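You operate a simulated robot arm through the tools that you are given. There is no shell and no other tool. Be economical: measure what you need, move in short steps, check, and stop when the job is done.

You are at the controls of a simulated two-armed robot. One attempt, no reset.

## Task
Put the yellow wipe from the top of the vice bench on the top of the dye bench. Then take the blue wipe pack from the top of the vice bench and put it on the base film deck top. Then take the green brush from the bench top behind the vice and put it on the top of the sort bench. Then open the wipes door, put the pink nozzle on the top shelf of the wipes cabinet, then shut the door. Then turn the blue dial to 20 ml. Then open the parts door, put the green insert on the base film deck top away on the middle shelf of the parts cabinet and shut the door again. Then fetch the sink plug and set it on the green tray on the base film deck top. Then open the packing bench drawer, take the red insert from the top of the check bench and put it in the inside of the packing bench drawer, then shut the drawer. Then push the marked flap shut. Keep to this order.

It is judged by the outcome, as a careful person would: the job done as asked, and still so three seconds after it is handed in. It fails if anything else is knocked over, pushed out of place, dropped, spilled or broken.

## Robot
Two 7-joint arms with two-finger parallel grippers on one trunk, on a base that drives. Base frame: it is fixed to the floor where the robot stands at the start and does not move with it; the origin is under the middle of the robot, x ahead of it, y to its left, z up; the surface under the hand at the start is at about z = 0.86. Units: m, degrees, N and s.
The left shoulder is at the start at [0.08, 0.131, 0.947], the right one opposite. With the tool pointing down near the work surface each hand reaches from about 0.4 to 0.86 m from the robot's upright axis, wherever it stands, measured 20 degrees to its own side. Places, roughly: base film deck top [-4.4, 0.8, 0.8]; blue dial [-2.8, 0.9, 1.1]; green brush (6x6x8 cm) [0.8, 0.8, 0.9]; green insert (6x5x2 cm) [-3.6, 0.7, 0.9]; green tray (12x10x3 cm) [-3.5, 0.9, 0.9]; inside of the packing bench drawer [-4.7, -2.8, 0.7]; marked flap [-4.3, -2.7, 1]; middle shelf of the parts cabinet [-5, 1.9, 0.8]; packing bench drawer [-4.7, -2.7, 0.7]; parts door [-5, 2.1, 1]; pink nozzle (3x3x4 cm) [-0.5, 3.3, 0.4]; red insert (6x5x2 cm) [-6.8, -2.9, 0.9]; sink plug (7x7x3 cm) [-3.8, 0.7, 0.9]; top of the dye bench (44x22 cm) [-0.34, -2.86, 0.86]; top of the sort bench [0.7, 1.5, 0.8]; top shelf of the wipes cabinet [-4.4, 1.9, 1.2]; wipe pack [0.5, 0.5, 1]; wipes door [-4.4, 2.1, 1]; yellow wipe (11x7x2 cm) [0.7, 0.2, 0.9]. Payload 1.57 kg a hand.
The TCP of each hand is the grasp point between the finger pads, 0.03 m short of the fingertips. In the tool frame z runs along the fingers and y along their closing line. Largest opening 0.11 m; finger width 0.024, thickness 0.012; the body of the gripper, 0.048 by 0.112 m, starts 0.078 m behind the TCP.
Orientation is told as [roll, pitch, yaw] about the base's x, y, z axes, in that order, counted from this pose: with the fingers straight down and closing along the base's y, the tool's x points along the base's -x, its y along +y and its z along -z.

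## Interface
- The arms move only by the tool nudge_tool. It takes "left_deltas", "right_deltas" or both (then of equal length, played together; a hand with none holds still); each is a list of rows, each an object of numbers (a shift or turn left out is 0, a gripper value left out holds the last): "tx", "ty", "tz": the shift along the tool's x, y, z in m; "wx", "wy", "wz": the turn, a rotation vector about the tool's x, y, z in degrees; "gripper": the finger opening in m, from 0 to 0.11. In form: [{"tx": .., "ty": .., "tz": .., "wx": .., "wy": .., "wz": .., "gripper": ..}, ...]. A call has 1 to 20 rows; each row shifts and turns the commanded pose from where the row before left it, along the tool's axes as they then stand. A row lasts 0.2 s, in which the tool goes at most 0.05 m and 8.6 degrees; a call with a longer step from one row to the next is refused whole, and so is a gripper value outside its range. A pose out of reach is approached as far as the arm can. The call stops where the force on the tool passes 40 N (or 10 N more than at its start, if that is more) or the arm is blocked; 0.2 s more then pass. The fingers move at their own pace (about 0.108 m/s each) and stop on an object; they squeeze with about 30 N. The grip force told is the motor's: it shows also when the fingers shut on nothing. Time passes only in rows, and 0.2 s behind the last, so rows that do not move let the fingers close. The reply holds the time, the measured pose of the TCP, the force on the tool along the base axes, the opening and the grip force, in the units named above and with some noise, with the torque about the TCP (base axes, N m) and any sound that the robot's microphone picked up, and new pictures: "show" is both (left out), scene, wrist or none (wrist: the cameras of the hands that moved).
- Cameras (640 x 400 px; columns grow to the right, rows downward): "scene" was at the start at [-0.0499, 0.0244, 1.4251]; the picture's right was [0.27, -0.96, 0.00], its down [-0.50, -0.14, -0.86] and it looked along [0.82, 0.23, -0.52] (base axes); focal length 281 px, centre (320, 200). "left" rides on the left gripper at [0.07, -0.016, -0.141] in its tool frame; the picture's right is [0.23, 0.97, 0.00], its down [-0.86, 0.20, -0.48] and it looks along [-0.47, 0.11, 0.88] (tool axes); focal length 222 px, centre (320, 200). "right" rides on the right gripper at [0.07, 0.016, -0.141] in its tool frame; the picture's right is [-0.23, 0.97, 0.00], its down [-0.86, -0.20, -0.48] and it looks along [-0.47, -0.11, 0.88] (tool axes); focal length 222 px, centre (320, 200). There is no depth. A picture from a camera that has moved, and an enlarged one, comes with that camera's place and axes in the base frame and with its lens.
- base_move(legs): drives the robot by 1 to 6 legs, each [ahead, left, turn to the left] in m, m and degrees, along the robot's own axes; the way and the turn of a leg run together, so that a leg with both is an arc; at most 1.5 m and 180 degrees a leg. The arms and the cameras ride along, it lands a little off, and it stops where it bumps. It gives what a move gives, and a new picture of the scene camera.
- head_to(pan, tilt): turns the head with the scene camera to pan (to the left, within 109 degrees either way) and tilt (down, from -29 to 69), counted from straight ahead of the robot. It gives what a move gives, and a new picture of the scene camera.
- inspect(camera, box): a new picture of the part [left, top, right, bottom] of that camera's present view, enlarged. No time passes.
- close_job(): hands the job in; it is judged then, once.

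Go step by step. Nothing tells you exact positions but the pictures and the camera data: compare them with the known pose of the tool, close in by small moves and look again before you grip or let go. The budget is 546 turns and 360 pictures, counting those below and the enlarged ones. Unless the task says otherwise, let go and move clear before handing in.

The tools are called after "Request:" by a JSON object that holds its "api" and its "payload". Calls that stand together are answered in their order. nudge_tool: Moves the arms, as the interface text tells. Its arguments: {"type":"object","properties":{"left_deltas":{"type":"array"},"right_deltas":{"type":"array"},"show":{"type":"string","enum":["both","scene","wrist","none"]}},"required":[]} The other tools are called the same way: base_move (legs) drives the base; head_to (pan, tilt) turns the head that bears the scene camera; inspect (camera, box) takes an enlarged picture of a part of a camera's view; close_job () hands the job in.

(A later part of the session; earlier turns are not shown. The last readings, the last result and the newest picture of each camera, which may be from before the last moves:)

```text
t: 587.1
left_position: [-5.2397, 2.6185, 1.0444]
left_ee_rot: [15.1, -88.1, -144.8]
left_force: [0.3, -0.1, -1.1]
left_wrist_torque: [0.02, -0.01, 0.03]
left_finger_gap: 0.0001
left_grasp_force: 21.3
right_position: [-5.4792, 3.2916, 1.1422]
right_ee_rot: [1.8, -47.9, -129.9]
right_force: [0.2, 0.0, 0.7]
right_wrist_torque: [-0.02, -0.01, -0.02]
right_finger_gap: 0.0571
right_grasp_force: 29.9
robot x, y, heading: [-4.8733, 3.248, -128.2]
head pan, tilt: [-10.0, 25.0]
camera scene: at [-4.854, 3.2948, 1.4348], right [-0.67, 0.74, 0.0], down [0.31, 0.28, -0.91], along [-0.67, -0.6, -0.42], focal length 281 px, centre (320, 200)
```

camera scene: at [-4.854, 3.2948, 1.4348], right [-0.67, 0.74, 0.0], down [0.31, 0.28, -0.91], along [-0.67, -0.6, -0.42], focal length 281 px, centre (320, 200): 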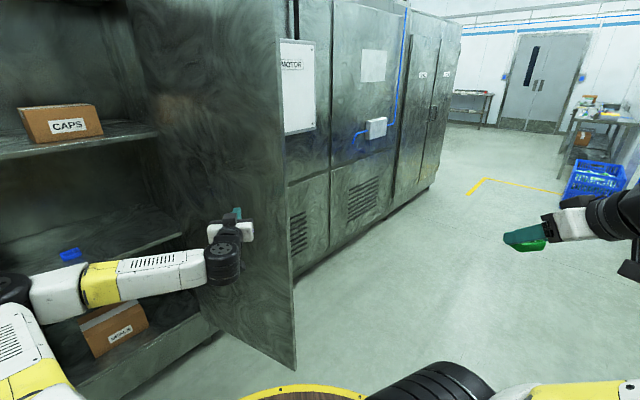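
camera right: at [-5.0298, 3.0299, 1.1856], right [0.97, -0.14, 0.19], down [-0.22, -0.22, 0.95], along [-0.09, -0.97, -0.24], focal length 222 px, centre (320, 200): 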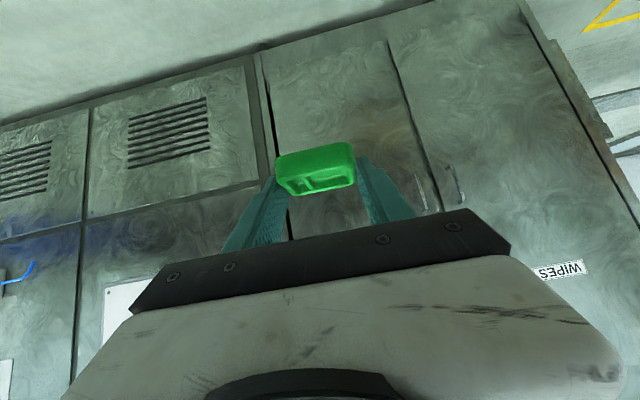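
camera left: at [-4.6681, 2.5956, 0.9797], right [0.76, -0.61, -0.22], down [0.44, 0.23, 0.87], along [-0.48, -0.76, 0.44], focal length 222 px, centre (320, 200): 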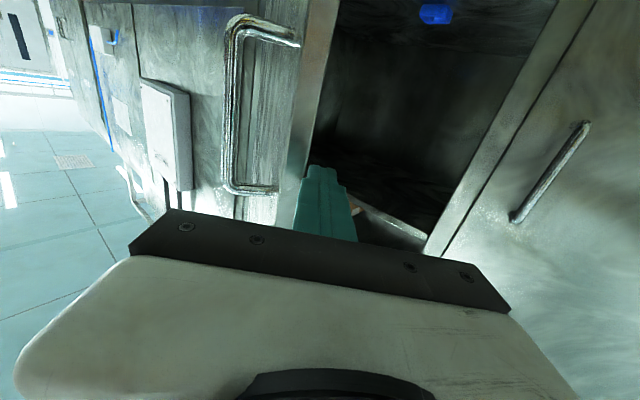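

The parts door is wide open. I'll withdraw sideways and fold the left arm away.

Request:
{"api": "base_move", "payload": {"legs": [[0, 0.32, 0]]}}

Request:
{"api": "nudge_tool", "payload": {"left_deltas": [{"ty": 0.03, "tz": -0.03}, {"ty": 0.03, "tz": -0.03}, {"wy": 8.5, "ty": 0.03, "tz": -0.02}, {"wy": 8.5, "ty": 0.03}, {"wy": 8.5, "ty": 0.03}, {"wy": 8.5, "ty": 0.03}, {"wy": 8.5, "ty": 0.03}, {"wy": 8.5}, {"wy": 8.5}, {"wy": 8.5}, {"wy": 8.5}, {"wy": 8.5}, {"wy": 5, "tz": -0.03}, {"tz": -0.04}, {"tz": -0.04, "tx": 0.02}, {}], "show": "scene"}}

```text
t: 589.3
left_position: [-4.9876, 2.4213, 1.0434]
left_ee_rot: [15.0, -88.1, -145.0]
left_force: [0.6, -0.5, -0.4]
left_wrist_torque: [-0.01, 0.03, -0.01]
left_finger_gap: 0.0001
left_grasp_force: 21.6
right_position: [-5.2253, 3.0937, 1.1408]
right_ee_rot: [1.8, -47.9, -130.1]
right_force: [0.0, 0.3, 0.3]
right_wrist_torque: [0.03, 0.0, 0.0]
right_finger_gap: 0.0572
right_grasp_force: 29.7
robot x, y, heading: [-4.6218, 3.0453, -128.4]
head pan, tilt: [-10.0, 25.0]
camera scene: at [-4.5998, 3.0949, 1.4348], right [-0.67, 0.75, 0.0], down [0.32, 0.28, -0.91], along [-0.68, -0.6, -0.42], focal length 281 px, centre (320, 200)
```

scene: 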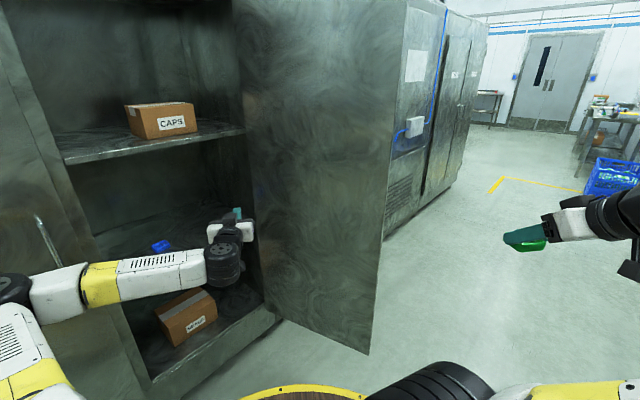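

```text
t: 592.7
left_position: [-4.7528, 2.3736, 1.1556]
left_ee_rot: [0.5, -6.7, -130.0]
left_force: [0.1, 0.3, 0.1]
left_wrist_torque: [0.01, -0.04, -0.03]
left_finger_gap: 0.0
left_grasp_force: 21.6
left hand out of reach, approached as far as the arm can: row 8, 9
right_position: [-5.2254, 3.0936, 1.1406]
right_ee_rot: [1.8, -48.0, -130.1]
right_force: [-0.7, -0.4, -0.7]
right_wrist_torque: [0.01, -0.01, -0.01]
right_finger_gap: 0.0573
right_grasp_force: 30.1
robot x, y, heading: [-4.6184, 3.047, -128.3]
head pan, tilt: [-10.0, 25.0]
camera scene: at [-4.5998, 3.0948, 1.4348], right [-0.67, 0.75, 0.0], down [0.32, 0.28, -0.91], along [-0.68, -0.6, -0.42], focal length 281 px, centre (320, 200)
```

scene: 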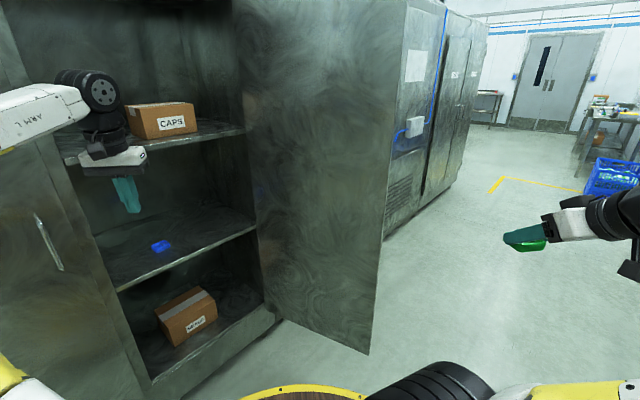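

The middle shelf is at about z 0.78 with only a small blue part on it near x = -4.88. I'll tidy the left wrist, step back east, and turn to face the cabinet.

Request:
{"api": "nudge_tool", "payload": {"left_deltas": [{"wy": 6.7, "tx": 0.04}, {"tx": 0.04}, {"tx": 0.04}, {}], "show": "none"}}

Request:
{"api": "base_move", "payload": {"legs": [[-0.215, 0.11, 0], [0, 0, 38]]}}

```text
t: 593.7
left_position: [-4.6781, 2.4684, 1.1473]
left_ee_rot: [0.5, -0.1, -130.0]
left_force: [-0.2, -0.2, -0.5]
left_wrist_torque: [-0.01, 0.03, -0.02]
left_finger_gap: 0.0002
left_grasp_force: 21.4
right_position: [-5.2234, 3.0933, 1.141]
right_ee_rot: [1.8, -48.1, -130.0]
right_force: [-0.2, 0.0, -0.6]
right_wrist_torque: [-0.01, -0.02, 0.02]
right_finger_gap: 0.0573
right_grasp_force: 29.7
robot x, y, heading: [-4.6163, 3.0474, -128.3]
head pan, tilt: [-10.0, 25.0]
```

```text
t: 597.2
left_position: [-4.0912, 2.6547, 1.1468]
left_ee_rot: [0.5, -0.1, -92.5]
left_force: [-1.2, -0.6, -0.2]
left_wrist_torque: [0.01, -0.02, -0.01]
left_finger_gap: 0.0
left_grasp_force: 21.3
right_position: [-4.9049, 2.8193, 1.1413]
right_ee_rot: [1.7, -48.0, -92.6]
right_force: [-0.7, -0.4, 0.1]
right_wrist_torque: [-0.01, -0.01, 0.0]
right_finger_gap: 0.057
right_grasp_force: 30.1
robot x, y, heading: [-4.3978, 3.1481, -90.9]
head pan, tilt: [-10.0, 25.0]
camera scene: at [-4.4087, 3.1977, 1.4348], right [-0.98, 0.19, 0.0], down [0.08, 0.42, -0.91], along [-0.17, -0.89, -0.42], focal length 281 px, centre (320, 200)
```

scene: 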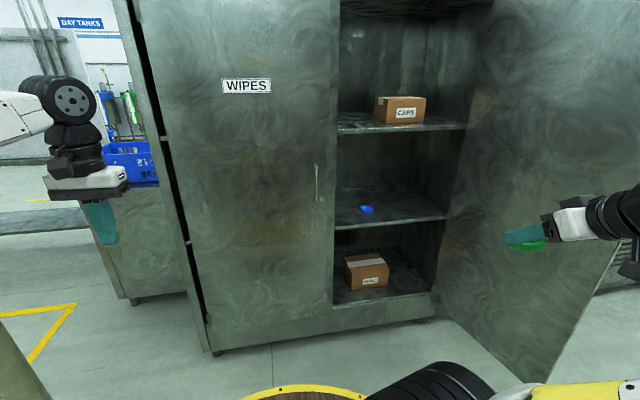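

Request:
{"api": "nudge_tool", "payload": {"right_deltas": [{"tz": 0.0307, "tx": -0.0061, "ty": 0.036}, {"tz": 0.0307, "tx": -0.0061, "ty": 0.036}, {"tz": 0.0307, "tx": -0.0061, "ty": 0.036}, {"tz": 0.0307, "tx": -0.0061, "ty": 0.036}, {"tz": 0.0307, "tx": -0.0061, "ty": 0.036}, {"tz": 0.0307, "tx": -0.0061, "ty": 0.036}, {"tz": 0.0307, "tx": -0.0061, "ty": 0.036}, {"tz": 0.0307, "tx": -0.0061, "ty": 0.036}, {"tz": 0.0307, "tx": -0.0061, "ty": 0.036}, {"tz": 0.0307, "tx": -0.0061, "ty": 0.036}, {}], "show": "scene"}}

```text
t: 599.6
left_position: [-4.0896, 2.6541, 1.1477]
left_ee_rot: [0.5, 0.0, -92.5]
left_force: [-0.4, -0.5, -0.3]
left_wrist_torque: [0.02, 0.0, -0.01]
left_finger_gap: 0.0
left_grasp_force: 21.3
right_position: [-4.5454, 2.5421, 0.9856]
right_ee_rot: [1.7, -47.9, -92.7]
right_force: [0.7, 0.4, 0.9]
right_wrist_torque: [0.01, 0.0, 0.0]
right_finger_gap: 0.0574
right_grasp_force: 30.1
robot x, y, heading: [-4.3907, 3.1489, -90.9]
head pan, tilt: [-10.0, 25.0]
camera scene: at [-4.4087, 3.1977, 1.4348], right [-0.98, 0.19, 0.0], down [0.08, 0.42, -0.91], along [-0.17, -0.89, -0.42], focal length 281 px, centre (320, 200)
```

scene: 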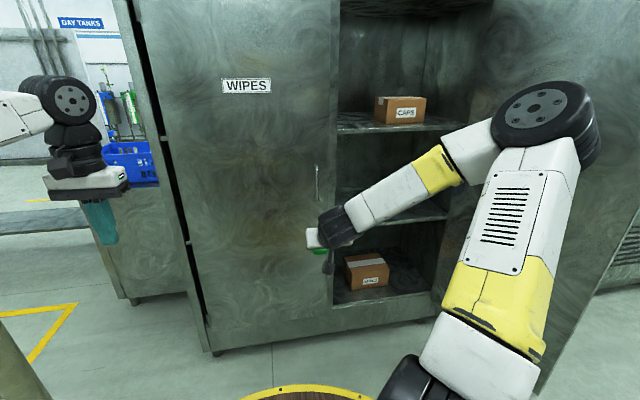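

The elbow would reach the open door if I stood further west, so I'll place the insert on the left part of the shelf, near x = -4.77. Moving the base in.

Request:
{"api": "base_move", "payload": {"legs": [[0, -0.225, 0.9], [0.36, 0, 0]]}}

Request:
{"api": "inspect", "payload": {"camera": "right", "box": [0, 0, 640, 400]}}

```text
t: 603.3
left_position: [-4.3077, 2.2888, 1.1478]
left_ee_rot: [0.5, -0.1, -91.4]
left_force: [-0.7, -1.1, 0.2]
left_wrist_torque: [-0.02, -0.02, 0.02]
left_finger_gap: 0.0001
left_grasp_force: 21.1
right_position: [-4.7595, 2.1703, 0.9853]
right_ee_rot: [1.9, -48.1, -91.6]
right_force: [-0.8, 0.4, 0.5]
right_wrist_torque: [0.0, -0.01, -0.02]
right_finger_gap: 0.057
right_grasp_force: 29.4
robot x, y, heading: [-4.6199, 2.7781, -89.9]
head pan, tilt: [-10.0, 25.0]
camera scene: at [-4.6349, 2.8272, 1.4348], right [-0.99, 0.17, 0.0], down [0.07, 0.42, -0.91], along [-0.15, -0.89, -0.42], focal length 281 px, centre (320, 200)
```

scene: 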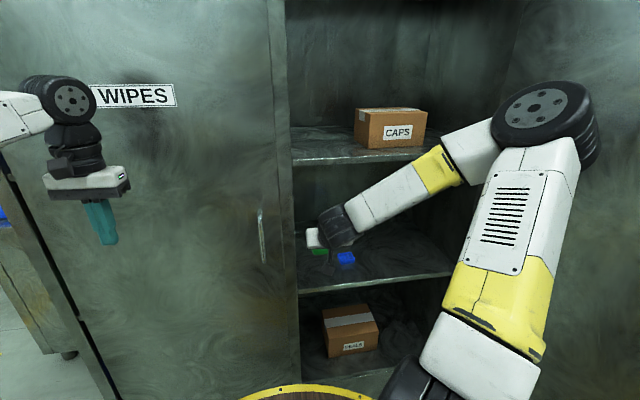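

```text
1.00 times, centred on (320, 200) of right (not enlarged: the box is as wide or as high as the picture)
camera zoom: at [-4.7443, 2.3209, 1.0299], right [0.97, -0.16, 0.19], down [-0.22, -0.22, 0.95], along [-0.11, -0.96, -0.24], focal length 222 px, centre (320, 200)
```

zoom: 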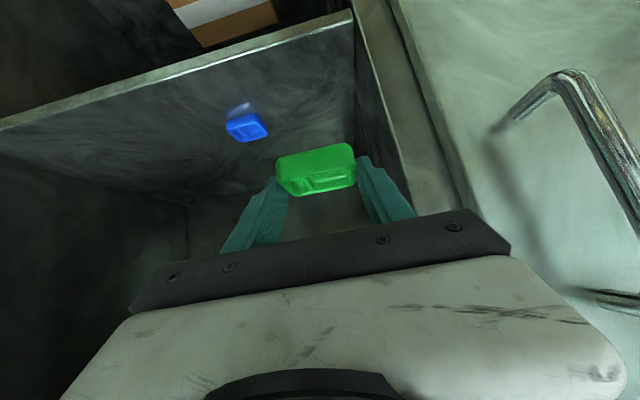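

The shelf spans from x = -4.69 with the blue part at about -4.885. I'll bring the insert over the shelf at x≈-4.775 and lower it.

Request:
{"api": "nudge_tool", "payload": {"right_deltas": [{"tz": 0.026, "tx": -0.0234, "ty": -0.005}, {"tz": 0.026, "tx": -0.0234, "ty": -0.005}, {"tz": 0.026, "tx": -0.0234, "ty": -0.005}, {"tz": 0.0267, "tx": 0.0297}, {"tz": 0.0267, "tx": 0.0297}, {"tz": 0.02, "tx": 0.0223}, {}], "show": "wrist"}}

```text
t: 604.9
left_position: [-4.3066, 2.2893, 1.1461]
left_ee_rot: [0.4, -0.1, -91.5]
left_force: [0.4, 0.5, 0.5]
left_wrist_torque: [0.01, 0.02, 0.0]
left_finger_gap: 0.0
left_grasp_force: 21.4
right_position: [-4.778, 2.0667, 0.8752]
right_ee_rot: [1.8, -48.0, -91.5]
right_force: [0.8, 0.2, -0.5]
right_wrist_torque: [0.02, 0.01, 0.0]
right_finger_gap: 0.0573
right_grasp_force: 30.4
robot x, y, heading: [-4.622, 2.779, -90.0]
head pan, tilt: [-10.0, 25.0]
camera right: at [-4.7616, 2.2182, 0.9194], right [0.97, -0.16, 0.19], down [-0.22, -0.22, 0.95], along [-0.11, -0.96, -0.24], focal length 222 px, centre (320, 200)
```

right: 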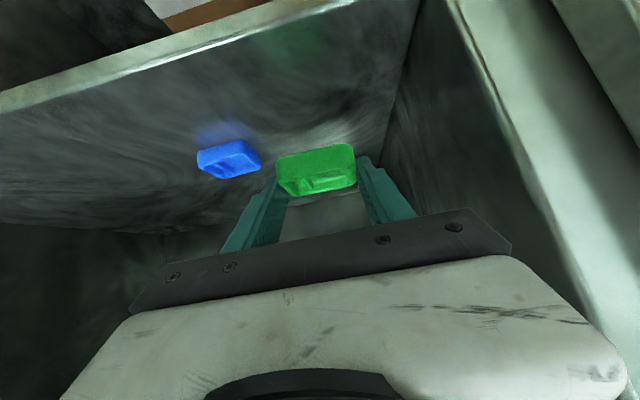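

Request:
{"api": "nudge_tool", "payload": {"right_deltas": [{"tz": 0.0167, "tx": 0.0186}, {"tz": 0.01, "tx": 0.011}, {"tz": 0.0027, "tx": 0.003}, {"tz": 0.0027, "tx": 0.003}, {"tz": 0.0027, "tx": 0.003}, {}], "show": "none"}}

```text
t: 606.3
left_position: [-4.3084, 2.2889, 1.1471]
left_ee_rot: [0.5, -0.1, -91.5]
left_force: [0.6, 0.7, -0.1]
left_wrist_torque: [0.0, 0.02, 0.02]
left_finger_gap: 0.0
left_grasp_force: 22.1
right_position: [-4.7735, 2.0664, 0.824]
right_ee_rot: [1.8, -48.0, -91.6]
right_force: [0.0, 0.2, 0.1]
right_wrist_torque: [-0.02, 0.0, -0.04]
right_finger_gap: 0.0574
right_grasp_force: 30.0
robot x, y, heading: [-4.6195, 2.7773, -89.7]
head pan, tilt: [-10.0, 25.0]
```

Request:
{"api": "nudge_tool", "payload": {"right_deltas": [{"tz": 0.0027, "tx": 0.003}, {"tz": 0.0027, "tx": 0.003}, {"tz": 0.0027, "tx": 0.003}, {"tz": 0.0027, "tx": 0.003}, {}], "show": "wrist"}}

```text
t: 607.5
left_position: [-4.3074, 2.2891, 1.1459]
left_ee_rot: [0.6, -0.1, -91.5]
left_force: [-0.8, -0.3, -0.8]
left_wrist_torque: [-0.01, -0.02, 0.0]
left_finger_gap: 0.0001
left_grasp_force: 21.1
right_position: [-4.7716, 2.0632, 0.8096]
right_ee_rot: [1.8, -48.3, -91.6]
right_force: [-0.6, 1.1, 25.0]
right_wrist_torque: [-0.01, 0.17, -0.09]
right_finger_gap: 0.0575
right_grasp_force: 29.9
robot x, y, heading: [-4.6224, 2.7797, -89.8]
head pan, tilt: [-10.0, 25.0]
camera right: at [-4.7558, 2.2148, 0.8536], right [0.97, -0.16, 0.19], down [-0.22, -0.21, 0.95], along [-0.11, -0.97, -0.24], focal length 222 px, centre (320, 200)
```

right: 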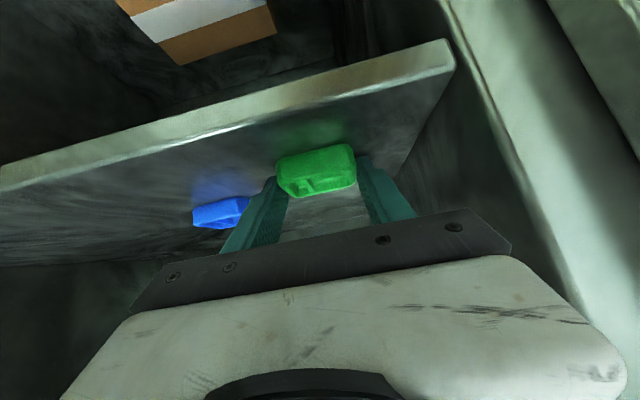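

The insert rests on the shelf. I'll open slightly and retreat.

Request:
{"api": "nudge_tool", "payload": {"right_deltas": [{"gripper": 0.07}, {"gripper": 0.07}, {"tz": -0.02}, {"tz": -0.03}, {"tz": -0.03}, {}], "show": "wrist"}}

```text
t: 608.9
left_position: [-4.3071, 2.2895, 1.1456]
left_ee_rot: [0.4, -0.1, -91.5]
left_force: [0.2, -0.6, 0.5]
left_wrist_torque: [-0.07, 0.02, -0.01]
left_finger_gap: 0.0001
left_grasp_force: 21.3
right_position: [-4.7746, 2.1216, 0.8599]
right_ee_rot: [1.8, -47.9, -91.7]
right_force: [0.3, 0.0, -1.0]
right_wrist_torque: [-0.01, 0.03, -0.02]
right_finger_gap: 0.0699
right_grasp_force: 0.1
robot x, y, heading: [-4.6238, 2.7824, -89.6]
head pan, tilt: [-10.0, 25.0]
camera right: at [-4.7584, 2.274, 0.9046], right [0.97, -0.16, 0.19], down [-0.22, -0.22, 0.95], along [-0.11, -0.96, -0.24], focal length 222 px, centre (320, 200)
```

right: 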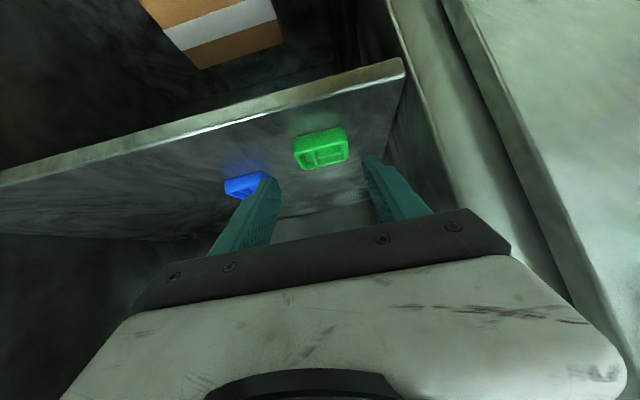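

The insert is on the middle shelf. I'll back out, raise the right hand, and move around to the outer side of the open door.

Request:
{"api": "base_move", "payload": {"legs": [[-0.6, 0, 0]]}}

Request:
{"api": "nudge_tool", "payload": {"right_deltas": [{"tz": -0.0284, "tx": -0.0316, "gripper": 0.0}, {"tz": -0.0284, "tx": -0.0316}, {"tz": -0.0284, "tx": -0.0316}, {"tz": -0.0284, "tx": -0.0316}, {"tz": -0.0284, "tx": -0.0316}, {"tz": -0.0284, "tx": -0.0316}, {"tz": -0.0284, "tx": -0.0316}, {"tz": -0.0284, "tx": -0.0316}, {}], "show": "scene"}}

```text
t: 612.1
left_position: [-4.3047, 2.8563, 1.1462]
left_ee_rot: [0.4, -0.1, -90.4]
left_force: [0.0, 0.1, 0.4]
left_wrist_torque: [0.03, 0.0, -0.01]
left_finger_gap: 0.0001
left_grasp_force: 21.3
right_position: [-4.7688, 2.6817, 0.8596]
right_ee_rot: [1.8, -48.0, -90.5]
right_force: [-0.3, -0.3, 0.1]
right_wrist_torque: [0.03, -0.01, -0.01]
right_finger_gap: 0.0701
right_grasp_force: 0.0
robot x, y, heading: [-4.6253, 3.3402, -88.6]
head pan, tilt: [-10.0, 25.0]
camera scene: at [-4.6429, 3.3887, 1.4348], right [-0.99, 0.15, 0.0], down [0.06, 0.42, -0.91], along [-0.14, -0.9, -0.42], focal length 281 px, centre (320, 200)
```

scene: 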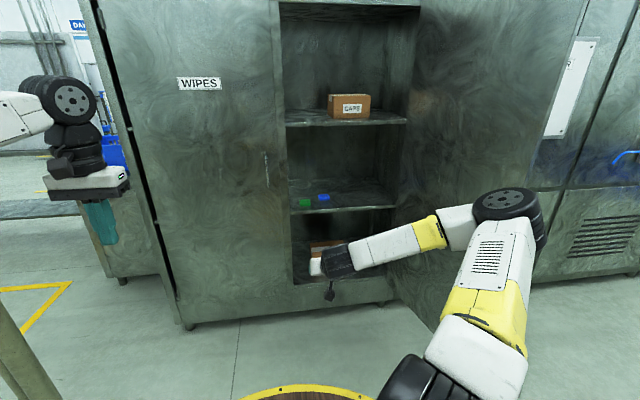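

```text
t: 614.1
left_position: [-4.3048, 2.858, 1.1448]
left_ee_rot: [0.5, -0.1, -90.3]
left_force: [0.6, -0.4, 0.2]
left_wrist_torque: [0.03, 0.03, -0.02]
left_finger_gap: 0.0001
left_grasp_force: 21.2
right_position: [-4.7763, 2.6804, 1.2009]
right_ee_rot: [1.7, -47.9, -90.5]
right_force: [0.6, 0.4, -0.5]
right_wrist_torque: [-0.01, -0.03, 0.04]
right_finger_gap: 0.0001
right_grasp_force: 21.5
robot x, y, heading: [-4.63, 3.3435, -88.9]
head pan, tilt: [-10.0, 25.0]
camera scene: at [-4.6429, 3.3887, 1.4348], right [-0.99, 0.15, 0.0], down [0.06, 0.42, -0.91], along [-0.14, -0.9, -0.42], focal length 281 px, centre (320, 200)
```

scene: 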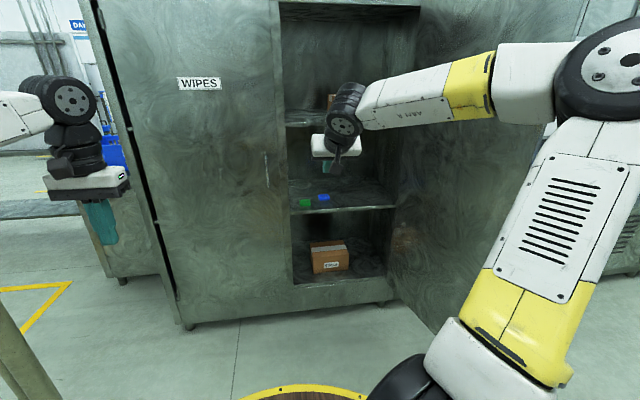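

Request:
{"api": "head_to", "payload": {"pan": -45, "tilt": 20}}

```text
t: 615.1
left_position: [-4.3044, 2.8573, 1.1458]
left_ee_rot: [0.5, -0.1, -90.3]
left_force: [0.8, 0.2, -0.1]
left_wrist_torque: [0.01, -0.02, -0.02]
left_finger_gap: 0.0001
left_grasp_force: 21.2
right_position: [-4.7767, 2.6817, 1.2004]
right_ee_rot: [1.9, -48.0, -90.5]
right_force: [0.2, -0.2, 0.0]
right_wrist_torque: [-0.01, -0.01, 0.03]
right_finger_gap: 0.0
right_grasp_force: 21.5
robot x, y, heading: [-4.6293, 3.3445, -88.7]
head pan, tilt: [-45.0, 20.0]
camera scene: at [-4.6933, 3.4124, 1.4429], right [-0.72, 0.69, 0.0], down [0.24, 0.25, -0.94], along [-0.65, -0.68, -0.34], focal length 281 px, centre (320, 200)
```

scene: 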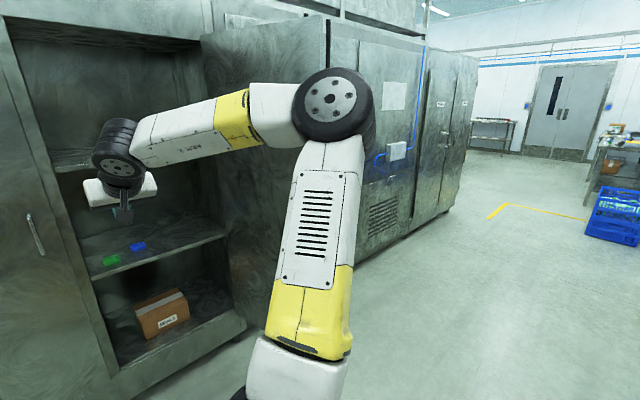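

The door's edge is near [-5.43, 2.68], about 105° open. I'll draw the hand back slightly and go around its edge to the west.

Request:
{"api": "nudge_tool", "payload": {"right_deltas": [{"tz": -0.03, "tx": 0.027}, {"tz": -0.03, "tx": 0.027}, {"tz": -0.03, "tx": 0.027}, {}], "show": "none"}}

Request:
{"api": "base_move", "payload": {"legs": [[0, -0.78, 0]]}}

```text
t: 616.1
left_position: [-4.3055, 2.8576, 1.1458]
left_ee_rot: [0.5, -0.1, -90.4]
left_force: [-0.1, -0.8, 1.0]
left_wrist_torque: [0.01, -0.01, -0.06]
left_finger_gap: 0.0
left_grasp_force: 21.6
right_position: [-4.7771, 2.8033, 1.2016]
right_ee_rot: [1.7, -48.0, -90.4]
right_force: [0.9, -0.1, 0.5]
right_wrist_torque: [0.0, 0.02, -0.02]
right_finger_gap: 0.0
right_grasp_force: 21.1
robot x, y, heading: [-4.6309, 3.3427, -88.5]
head pan, tilt: [-45.0, 20.0]
```

```text
t: 620.2
left_position: [-5.0671, 2.8409, 1.1454]
left_ee_rot: [0.5, -0.1, -90.6]
left_force: [0.7, -0.5, 0.2]
left_wrist_torque: [0.04, 0.0, 0.01]
left_finger_gap: 0.0001
left_grasp_force: 21.3
right_position: [-5.5389, 2.7873, 1.201]
right_ee_rot: [1.7, -48.0, -90.8]
right_force: [-0.8, -0.5, 0.1]
right_wrist_torque: [-0.01, 0.01, 0.03]
right_finger_gap: 0.0002
right_grasp_force: 21.4
robot x, y, heading: [-5.3933, 3.3263, -88.8]
head pan, tilt: [-45.0, 20.0]
camera scene: at [-5.4535, 3.397, 1.4429], right [-0.72, 0.69, 0.0], down [0.24, 0.25, -0.94], along [-0.65, -0.68, -0.34], focal length 281 px, centre (320, 200)
```

scene: 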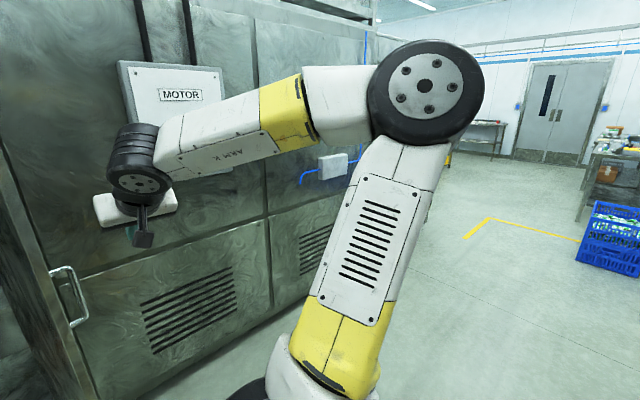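

The hand is on the outer side now. I'll reach in and push the door back by strafing left.

Request:
{"api": "nudge_tool", "payload": {"right_deltas": [{"tz": 0.03, "tx": -0.027}, {"tz": 0.03, "tx": -0.027}, {"tz": 0.03, "tx": -0.027}, {"tz": 0.03, "tx": -0.027}, {}], "show": "none"}}

Request:
{"api": "base_move", "payload": {"legs": [[0, 0.45, 0]]}}

Request:
{"api": "head_to", "payload": {"pan": -15, "tilt": 20}}

```text
t: 621.4
left_position: [-5.0673, 2.8404, 1.1464]
left_ee_rot: [0.5, -0.2, -90.7]
left_force: [-0.9, -0.8, -0.8]
left_wrist_torque: [-0.02, 0.03, 0.03]
left_finger_gap: 0.0
left_grasp_force: 21.5
right_position: [-5.5382, 2.6277, 1.2002]
right_ee_rot: [1.7, -48.0, -90.7]
right_force: [-0.6, 0.3, 0.4]
right_wrist_torque: [-0.03, -0.04, -0.01]
right_finger_gap: 0.0
right_grasp_force: 21.1
robot x, y, heading: [-5.3886, 3.3299, -88.9]
head pan, tilt: [-45.0, 20.0]
```

```text
t: 624.2
left_position: [-4.614, 2.8504, 1.147]
left_ee_rot: [0.6, 0.0, -90.3]
left_force: [-0.1, 0.5, 0.8]
left_wrist_torque: [-0.02, 0.0, 0.01]
left_finger_gap: 0.0
left_grasp_force: 21.5
right_position: [-5.0851, 2.6368, 1.2012]
right_ee_rot: [1.8, -48.0, -90.5]
right_force: [-0.1, -0.2, 0.0]
right_wrist_torque: [0.03, 0.06, 0.02]
right_finger_gap: 0.0001
right_grasp_force: 21.2
robot x, y, heading: [-4.9354, 3.3335, -88.7]
head pan, tilt: [-45.0, 20.0]
camera scene: at [-5.0026, 3.406, 1.4429], right [-0.72, 0.69, 0.0], down [0.24, 0.25, -0.94], along [-0.65, -0.68, -0.34], focal length 281 px, centre (320, 200)
```

scene: 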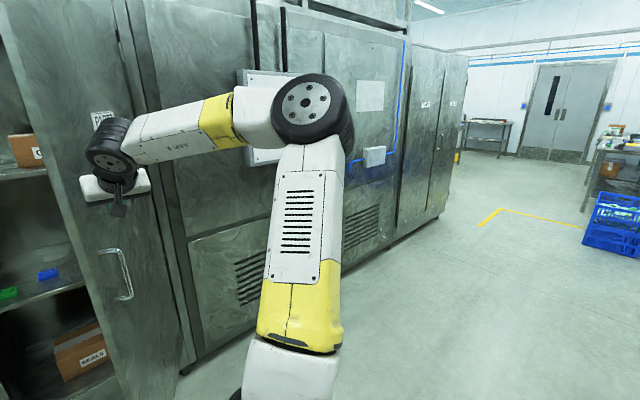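

```text
t: 625.1
left_position: [-4.6146, 2.8508, 1.1456]
left_ee_rot: [0.4, -0.2, -90.3]
left_force: [-0.2, -0.1, 0.1]
left_wrist_torque: [0.04, 0.04, -0.03]
left_finger_gap: 0.0
left_grasp_force: 21.3
right_position: [-5.0837, 2.6364, 1.2007]
right_ee_rot: [1.8, -48.0, -90.6]
right_force: [-0.2, -0.1, 0.3]
right_wrist_torque: [-0.01, 0.01, -0.04]
right_finger_gap: 0.0001
right_grasp_force: 21.3
robot x, y, heading: [-4.9389, 3.3323, -88.5]
head pan, tilt: [-15.0, 20.0]
camera scene: at [-4.9604, 3.3829, 1.4429], right [-0.97, 0.24, 0.0], down [0.08, 0.33, -0.94], along [-0.22, -0.91, -0.34], focal length 281 px, centre (320, 200)
```

scene: 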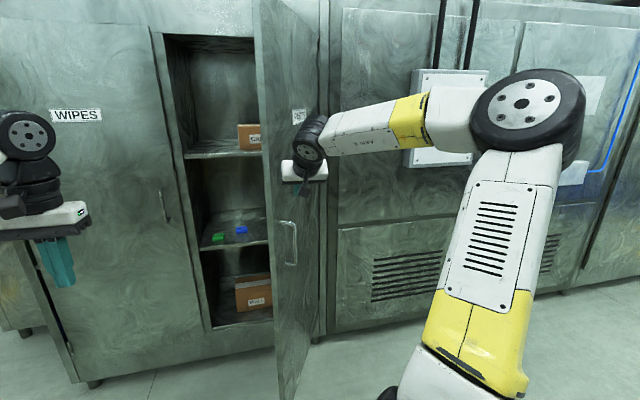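

Request:
{"api": "base_move", "payload": {"legs": [[0.25, 0.2, 0]]}}

Request:
{"api": "base_move", "payload": {"legs": [[0.15, 0.02, 0]]}}

```text
t: 627.2
left_position: [-4.408, 2.6125, 1.1466]
left_ee_rot: [0.4, -0.2, -90.0]
left_force: [-0.3, -1.1, -0.5]
left_wrist_torque: [-0.01, 0.0, -0.04]
left_finger_gap: 0.0002
left_grasp_force: 21.3
right_position: [-4.8754, 2.3947, 1.2012]
right_ee_rot: [1.8, -48.0, -89.9]
right_force: [0.0, -0.4, -0.2]
right_wrist_torque: [0.0, 0.0, -0.03]
right_finger_gap: 0.0001
right_grasp_force: 21.6
robot x, y, heading: [-4.7338, 3.0944, -88.3]
head pan, tilt: [-15.0, 20.0]
camera scene: at [-4.7577, 3.1414, 1.4429], right [-0.97, 0.23, 0.0], down [0.08, 0.33, -0.94], along [-0.22, -0.91, -0.34], focal length 281 px, centre (320, 200)
```

scene: 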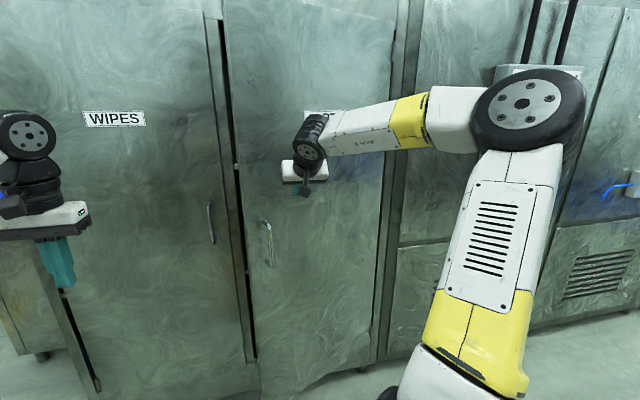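

```text
t: 628.6
left_position: [-4.382, 2.4638, 1.1462]
left_ee_rot: [0.5, -0.1, -89.9]
left_force: [1.1, 0.1, 0.7]
left_wrist_torque: [0.0, -0.04, 0.01]
left_finger_gap: 0.0
left_grasp_force: 21.0
right_position: [-4.8495, 2.244, 1.2016]
right_ee_rot: [1.9, -48.0, -90.0]
right_force: [-0.9, 0.2, 1.1]
right_wrist_torque: [-0.01, 0.01, 0.01]
right_finger_gap: 0.0
right_grasp_force: 21.4
robot x, y, heading: [-4.7137, 2.9414, -88.2]
head pan, tilt: [-15.0, 20.0]
camera scene: at [-4.7329, 2.9916, 1.4429], right [-0.97, 0.23, 0.0], down [0.08, 0.33, -0.94], along [-0.21, -0.91, -0.34], focal length 281 px, centre (320, 200)
```

scene: 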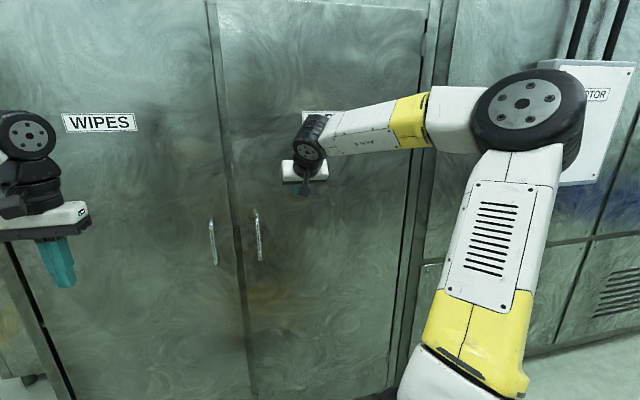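

Request:
{"api": "base_move", "payload": {"legs": [[0.1, 0, 0]]}}

Request:
{"api": "inspect", "payload": {"camera": "scene", "box": [100, 0, 480, 240]}}

```text
t: 629.7
left_position: [-4.3797, 2.3854, 1.1463]
left_ee_rot: [0.5, -0.2, -89.9]
left_force: [-0.1, -0.3, -0.3]
left_wrist_torque: [-0.01, -0.01, 0.0]
left_finger_gap: 0.0
left_grasp_force: 21.1
right_position: [-4.8475, 2.1726, 1.2018]
right_ee_rot: [1.4, -47.4, -89.8]
right_force: [-3.1, 19.9, 7.3]
right_wrist_torque: [-0.04, 0.18, -0.14]
right_finger_gap: 0.0001
right_grasp_force: 21.2
robot x, y, heading: [-4.7086, 2.8639, -88.2]
head pan, tilt: [-15.0, 20.0]
stopped in leg 1: the force on the tool passed its limit at 109 N (the readings are from after the stop); the commanded pose is now the measured one
camera scene: at [-4.7306, 2.915, 1.4428], right [-0.97, 0.23, 0.0], down [0.08, 0.33, -0.94], along [-0.21, -0.92, -0.34], focal length 281 px, centre (320, 200)
```

scene: 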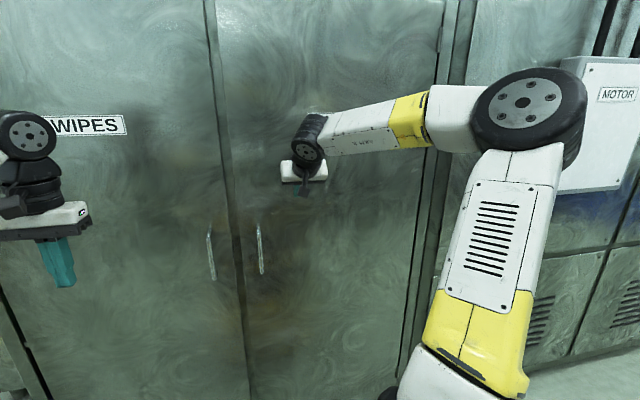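

```text
1.67 times, centred on (290, 120) of scene
camera zoom: at [-4.7306, 2.915, 1.4428], right [-0.97, 0.23, 0.0], down [0.08, 0.33, -0.94], along [-0.21, -0.92, -0.34], focal length 469 px, centre (370, 333)
```

zoom: 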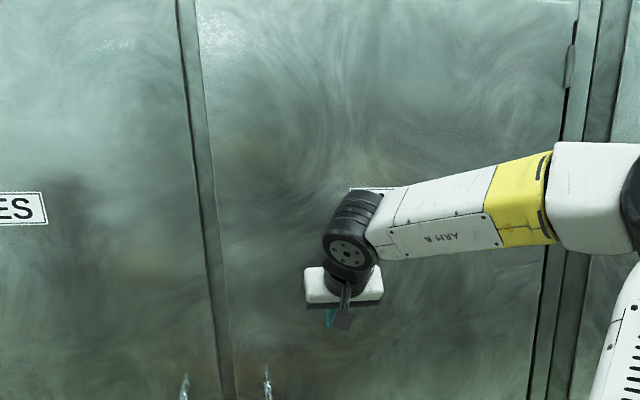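

The parts door is shut. Next is the sink plug, so I'll retrace the route to the film deck.

Request:
{"api": "base_move", "payload": {"legs": [[-0.34, 0, 0], [0, 0, 88.2], [1.3, 0, 0], [0, 0, -60]]}}

```text
t: 644.4
left_position: [-2.9028, 2.9312, 1.1462]
left_ee_rot: [0.5, -0.3, -60.8]
left_force: [-0.1, -0.6, -0.2]
left_wrist_torque: [0.02, 0.03, 0.0]
left_finger_gap: 0.0
left_grasp_force: 21.1
right_position: [-3.2078, 2.5179, 1.1983]
right_ee_rot: [1.6, -47.3, -61.0]
right_force: [0.7, -0.6, -0.4]
right_wrist_torque: [0.02, 0.03, -0.02]
right_finger_gap: 0.0
right_grasp_force: 21.4
robot x, y, heading: [-3.4243, 3.1935, -59.1]
head pan, tilt: [-15.0, 20.0]
camera scene: at [-3.4667, 3.2221, 1.4429], right [-0.96, -0.27, 0.0], down [-0.09, 0.33, -0.94], along [0.26, -0.9, -0.34], focal length 281 px, centre (320, 200)
```

scene: 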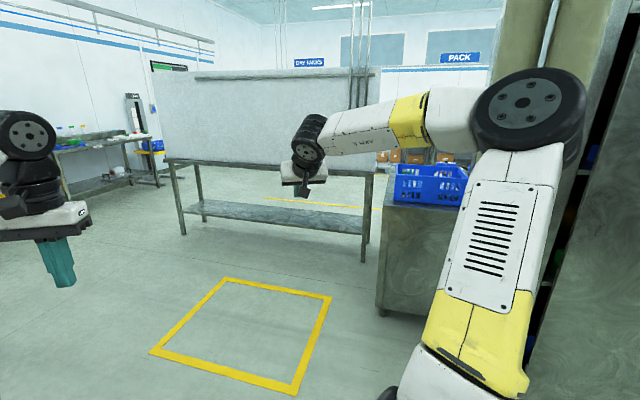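

The right elbow is very close to the post in this heading. I'll turn back left and move diagonally, keeping it clear.

Request:
{"api": "base_move", "payload": {"legs": [[0, 0, 40]]}}

Request:
{"api": "base_move", "payload": {"legs": [[0.65, -0.52, 0]]}}

```text
t: 646.6
left_position: [-2.857, 3.3211, 1.1465]
left_ee_rot: [0.6, -0.2, -21.3]
left_force: [-0.5, -1.0, -0.4]
left_wrist_torque: [0.0, -0.01, 0.0]
left_finger_gap: 0.0
left_grasp_force: 20.6
right_position: [-2.8289, 2.8095, 1.1995]
right_ee_rot: [1.5, -47.3, -21.4]
right_force: [-1.0, 0.6, -0.2]
right_wrist_torque: [0.01, 0.01, 0.0]
right_finger_gap: 0.0003
right_grasp_force: 21.5
robot x, y, heading: [-3.4251, 3.1928, -19.8]
head pan, tilt: [-15.0, 20.0]
camera scene: at [-3.4755, 3.1859, 1.4429], right [-0.57, -0.82, 0.0], down [-0.28, 0.19, -0.94], along [0.77, -0.53, -0.34], focal length 281 px, centre (320, 200)
```

scene: 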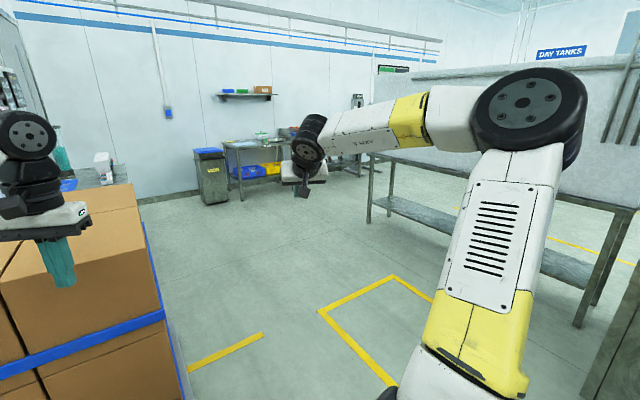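

```text
t: 651.1
left_position: [-2.4203, 2.6034, 1.1464]
left_ee_rot: [0.6, -0.1, -21.3]
left_force: [-0.5, -0.5, -0.7]
left_wrist_torque: [0.03, -0.02, 0.0]
left_finger_gap: 0.0003
left_grasp_force: 21.1
right_position: [-2.3926, 2.0897, 1.2]
right_ee_rot: [1.6, -47.3, -21.5]
right_force: [0.5, -0.6, -0.2]
right_wrist_torque: [0.01, 0.03, 0.03]
right_finger_gap: 0.0001
right_grasp_force: 20.8
robot x, y, heading: [-2.9861, 2.4722, -19.7]
head pan, tilt: [-15.0, 20.0]
camera scene: at [-3.0399, 2.4677, 1.4429], right [-0.57, -0.82, 0.0], down [-0.28, 0.19, -0.94], along [0.77, -0.53, -0.34], focal length 281 px, centre (320, 200)
```

scene: 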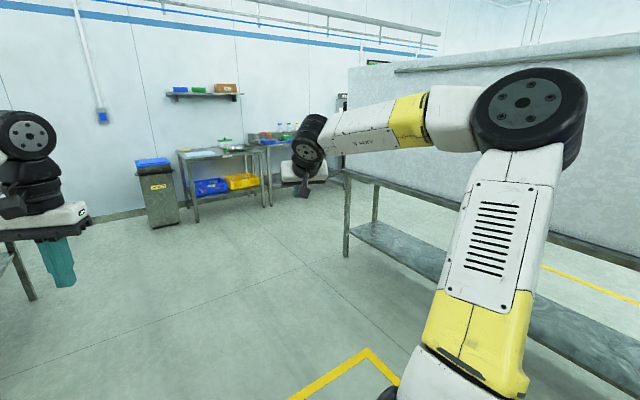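

Request:
{"api": "base_move", "payload": {"legs": [[0, 0, 19.7], [1.2, 0, 0], [1.2, 0, 0], [0, 0, -90]]}}

Request:
{"api": "base_move", "payload": {"legs": [[1.35, 0, 0], [1.35, 0, 0], [0, 0, -90]]}}

Request:
{"api": "base_move", "payload": {"legs": [[1.3, 0, 0], [1.3, 0, 0], [0.5, 0, 0]]}}

```text
t: 667.9
left_position: [-0.1991, 2.0376, 1.1449]
left_ee_rot: [0.5, -0.1, -88.6]
left_force: [0.5, 0.3, -0.4]
left_wrist_torque: [-0.03, -0.02, 0.02]
left_finger_gap: 0.0001
left_grasp_force: 21.2
right_position: [-0.6613, 1.8119, 1.1984]
right_ee_rot: [1.5, -47.3, -88.7]
right_force: [0.2, 0.2, -0.4]
right_wrist_torque: [0.0, 0.02, 0.01]
right_finger_gap: 0.0
right_grasp_force: 20.8
robot x, y, heading: [-0.5401, 2.5081, -86.6]
head pan, tilt: [-15.0, 20.0]
camera scene: at [-0.5623, 2.5579, 1.4429], right [-0.98, 0.2, 0.0], down [0.07, 0.33, -0.94], along [-0.19, -0.92, -0.34], focal length 281 px, centre (320, 200)
```

scene: 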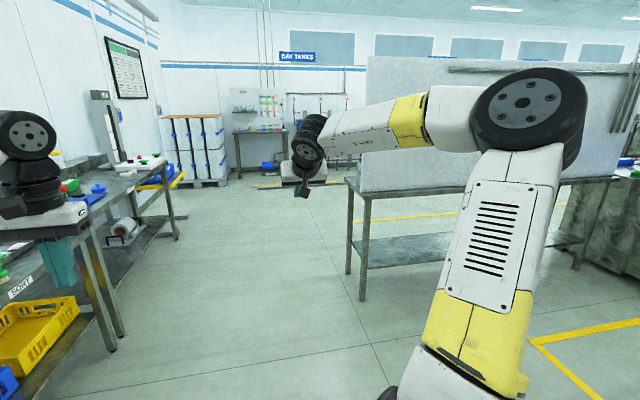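

```text
t: 684.9
left_position: [-0.838, -0.5179, 1.1458]
left_ee_rot: [0.6, -0.2, -179.3]
left_force: [-0.8, -0.1, 0.8]
left_wrist_torque: [0.02, -0.02, 0.0]
left_finger_gap: 0.0003
left_grasp_force: 21.0
right_position: [-1.0566, -0.0541, 1.1983]
right_ee_rot: [1.6, -47.3, -179.5]
right_force: [-0.2, 0.9, 0.0]
right_wrist_torque: [-0.02, 0.02, 0.01]
right_finger_gap: 0.0
right_grasp_force: 21.0
robot x, y, heading: [-0.3607, -0.1862, -177.6]
head pan, tilt: [-15.0, 20.0]
camera scene: at [-0.3096, -0.1598, 1.4429], right [0.22, 0.98, 0.0], down [0.33, -0.07, -0.94], along [-0.92, 0.21, -0.34], focal length 281 px, centre (320, 200)
```

scene: 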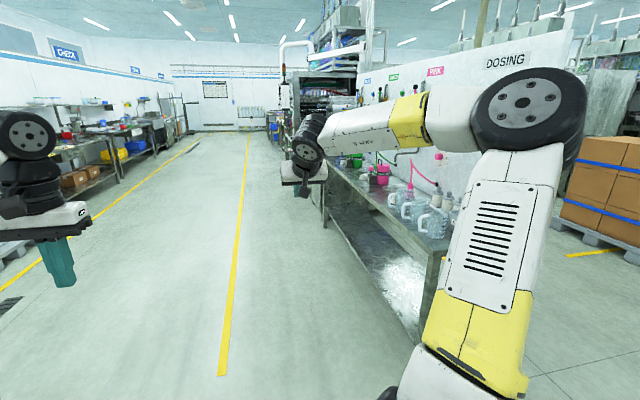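

```text
t: 700.0
left_position: [-3.8963, -0.7745, 1.145]
left_ee_rot: [0.5, -0.2, -176.8]
left_force: [0.2, 1.3, 0.0]
left_wrist_torque: [-0.02, 0.01, 0.03]
left_finger_gap: 0.0001
left_grasp_force: 21.7
right_position: [-4.1357, -0.3192, 1.1989]
right_ee_rot: [1.5, -47.3, -176.8]
right_force: [-0.1, 0.3, -1.0]
right_wrist_torque: [0.0, 0.03, 0.01]
right_finger_gap: 0.0
right_grasp_force: 21.3
robot x, y, heading: [-3.4366, -0.4227, -174.9]
head pan, tilt: [-15.0, 20.0]
camera scene: at [-3.3839, -0.3912, 1.4429], right [0.17, 0.98, 0.0], down [0.34, -0.06, -0.94], along [-0.93, 0.16, -0.34], focal length 281 px, centre (320, 200)
```

scene: 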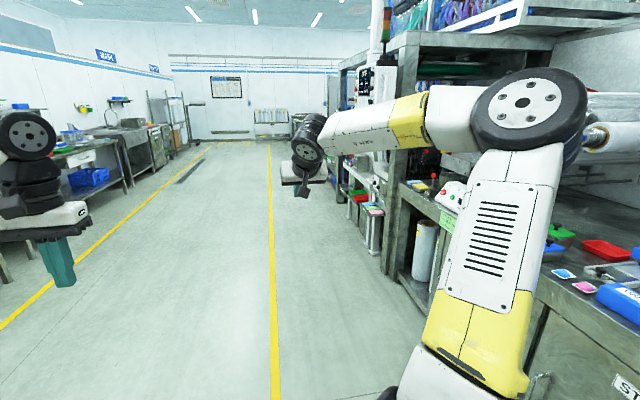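

I'll go a bit further, turn to the deck, and set the right hand pointing straight down.

Request:
{"api": "base_move", "payload": {"legs": [[0.4, 0, 0], [0, 0, -95]]}}

Request:
{"api": "nudge_tool", "payload": {"right_deltas": [{"wy": 7.9, "tz": -0.02}, {"wy": 7.9, "tz": -0.02}, {"wy": 7.9, "tz": -0.02}, {"wy": 7.9, "tz": -0.02}, {"wy": 7.9}, {"wy": 7.8}, {"gripper": 0.08}, {}], "show": "none"}}

Request:
{"api": "head_to", "payload": {"pan": -5, "tilt": 35}}

```text
t: 706.7
left_position: [-4.111, 0.0549, 1.1469]
left_ee_rot: [0.4, -0.2, 84.7]
left_force: [0.6, 0.3, -0.8]
left_wrist_torque: [0.02, -0.02, 0.02]
left_finger_gap: 0.0
left_grasp_force: 21.3
right_position: [-3.6269, 0.2236, 1.1997]
right_ee_rot: [1.5, -47.3, 84.5]
right_force: [-0.4, 0.0, 0.6]
right_wrist_torque: [-0.01, 0.0, -0.01]
right_finger_gap: 0.0
right_grasp_force: 20.9
robot x, y, heading: [-3.8325, -0.451, 86.1]
head pan, tilt: [-15.0, 20.0]
camera scene: at [-3.8055, -0.5052, 1.4429], right [0.95, -0.32, 0.0], down [-0.11, -0.32, -0.94], along [0.3, 0.89, -0.34], focal length 281 px, centre (320, 200)
```

scene: 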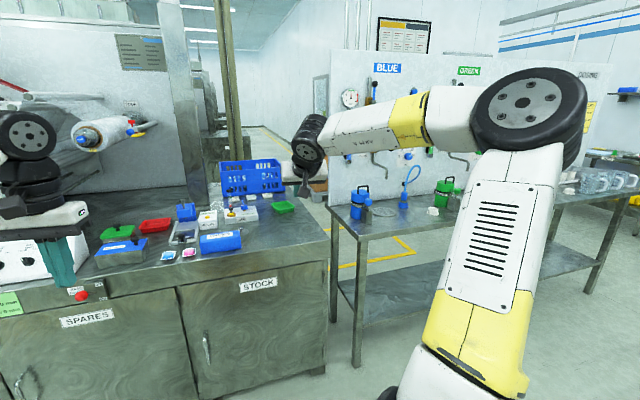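

```text
t: 708.5
left_position: [-4.1118, 0.0552, 1.1468]
left_ee_rot: [0.4, 0.0, 84.7]
left_force: [-0.5, 0.7, -0.4]
left_wrist_torque: [-0.01, -0.01, -0.03]
left_finger_gap: 0.0001
left_grasp_force: 20.7
right_position: [-3.584, 0.1855, 1.2675]
right_ee_rot: [1.3, -24.0, 85.0]
right_force: [-1.1, -0.1, -0.8]
right_wrist_torque: [-0.05, 0.0, 0.04]
right_finger_gap: 0.0797
right_grasp_force: 0.1
right hand out of reach, approached as far as the arm can: row 3, 4, 5, 6
robot x, y, heading: [-3.8266, -0.4579, 86.4]
head pan, tilt: [-15.0, 20.0]
```

```text
t: 709.2
left_position: [-4.1115, 0.0531, 1.1457]
left_ee_rot: [0.5, 0.0, 84.7]
left_force: [0.5, -0.1, 0.3]
left_wrist_torque: [0.0, 0.02, 0.01]
left_finger_gap: 0.0
left_grasp_force: 21.9
right_position: [-3.5822, 0.185, 1.2681]
right_ee_rot: [1.4, -23.8, 85.0]
right_force: [0.3, -0.2, 0.8]
right_wrist_torque: [0.02, 0.01, -0.03]
right_finger_gap: 0.0801
right_grasp_force: 0.0
robot x, y, heading: [-3.8307, -0.4556, 86.3]
head pan, tilt: [-5.0, 35.0]
camera scene: at [-3.822, -0.5063, 1.4191], right [0.99, -0.15, 0.0], down [-0.09, -0.57, -0.82], along [0.12, 0.81, -0.57], focal length 281 px, centre (320, 200)
```

scene: 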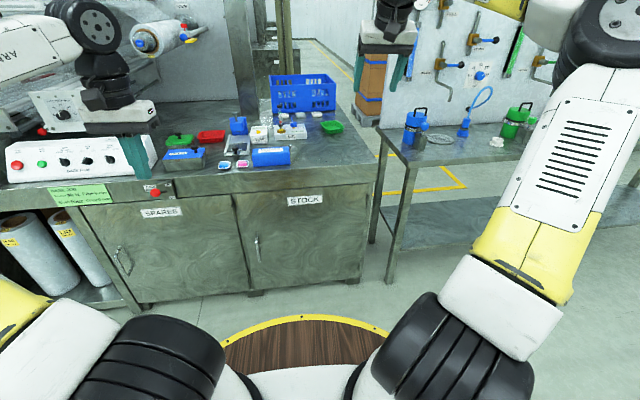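

Request:
{"api": "nudge_tool", "payload": {"right_deltas": [{"tz": 0.04, "tx": 0.02}, {"tz": 0.04, "tx": 0.03}, {"wy": 8, "tx": 0.02, "tz": 0.02}, {"wy": 8, "tx": 0.02}, {"wy": 8, "tx": 0.02}, {"wx": 1.3}, {}], "show": "none"}}

Request:
{"api": "base_move", "payload": {"legs": [[0.5, 0, 3.7]]}}

Request:
{"api": "inspect", "payload": {"camera": "scene", "box": [200, 60, 480, 260]}}

```text
t: 710.8
left_position: [-4.112, 0.0549, 1.1453]
left_ee_rot: [0.5, -0.1, 84.8]
left_force: [0.0, 1.0, 0.4]
left_wrist_torque: [0.01, 0.0, 0.04]
left_finger_gap: 0.0003
left_grasp_force: 21.8
right_position: [-3.5605, 0.1249, 1.1596]
right_ee_rot: [0.0, 0.2, 85.5]
right_force: [-0.1, -0.1, 0.0]
right_wrist_torque: [-0.02, 0.02, 0.01]
right_finger_gap: 0.0799
right_grasp_force: 0.1
right hand out of reach, approached as far as the arm can: row 5, 6
robot x, y, heading: [-3.8314, -0.4538, 86.4]
head pan, tilt: [-5.0, 35.0]
```

```text
t: 713.7
left_position: [-4.1189, 0.5265, 1.1468]
left_ee_rot: [0.5, -0.1, 87.6]
left_force: [-0.4, 0.6, 1.0]
left_wrist_torque: [-0.04, -0.03, -0.02]
left_finger_gap: 0.0002
left_grasp_force: 21.5
right_position: [-3.573, 0.6258, 1.1579]
right_ee_rot: [-0.1, 0.1, 88.5]
right_force: [0.7, 0.7, 0.4]
right_wrist_torque: [0.01, -0.02, 0.01]
right_finger_gap: 0.0799
right_grasp_force: 0.0
robot x, y, heading: [-3.8119, 0.031, 89.3]
head pan, tilt: [-5.0, 35.0]
camera scene: at [-3.8014, -0.0188, 1.419], right [1.0, -0.1, 0.0], down [-0.06, -0.57, -0.82], along [0.08, 0.82, -0.57], focal length 281 px, centre (320, 200)
```

scene: 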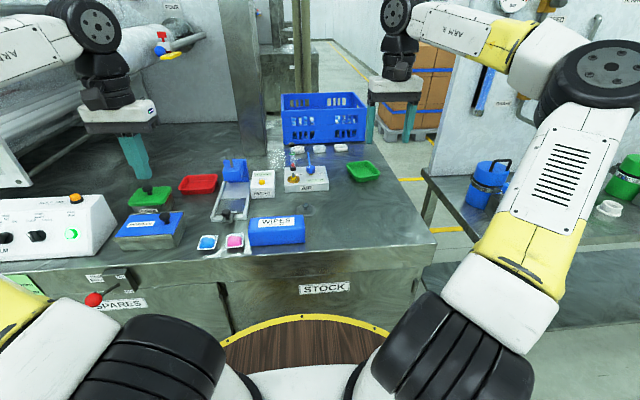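

```text
2.00 times, centred on (340, 160) of scene
camera zoom: at [-3.8014, -0.0188, 1.419], right [1.0, -0.1, 0.0], down [-0.06, -0.57, -0.82], along [0.08, 0.82, -0.57], focal length 563 px, centre (280, 280)
```

zoom: 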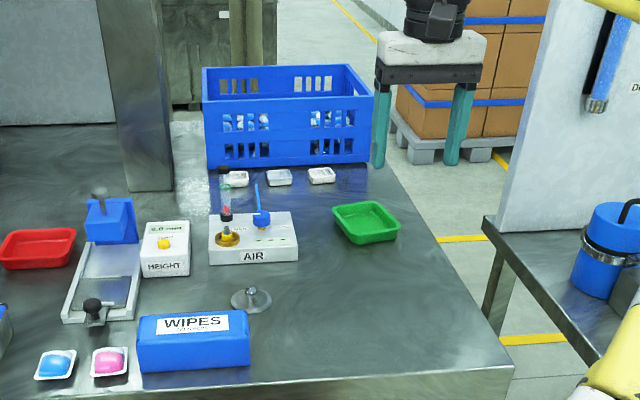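

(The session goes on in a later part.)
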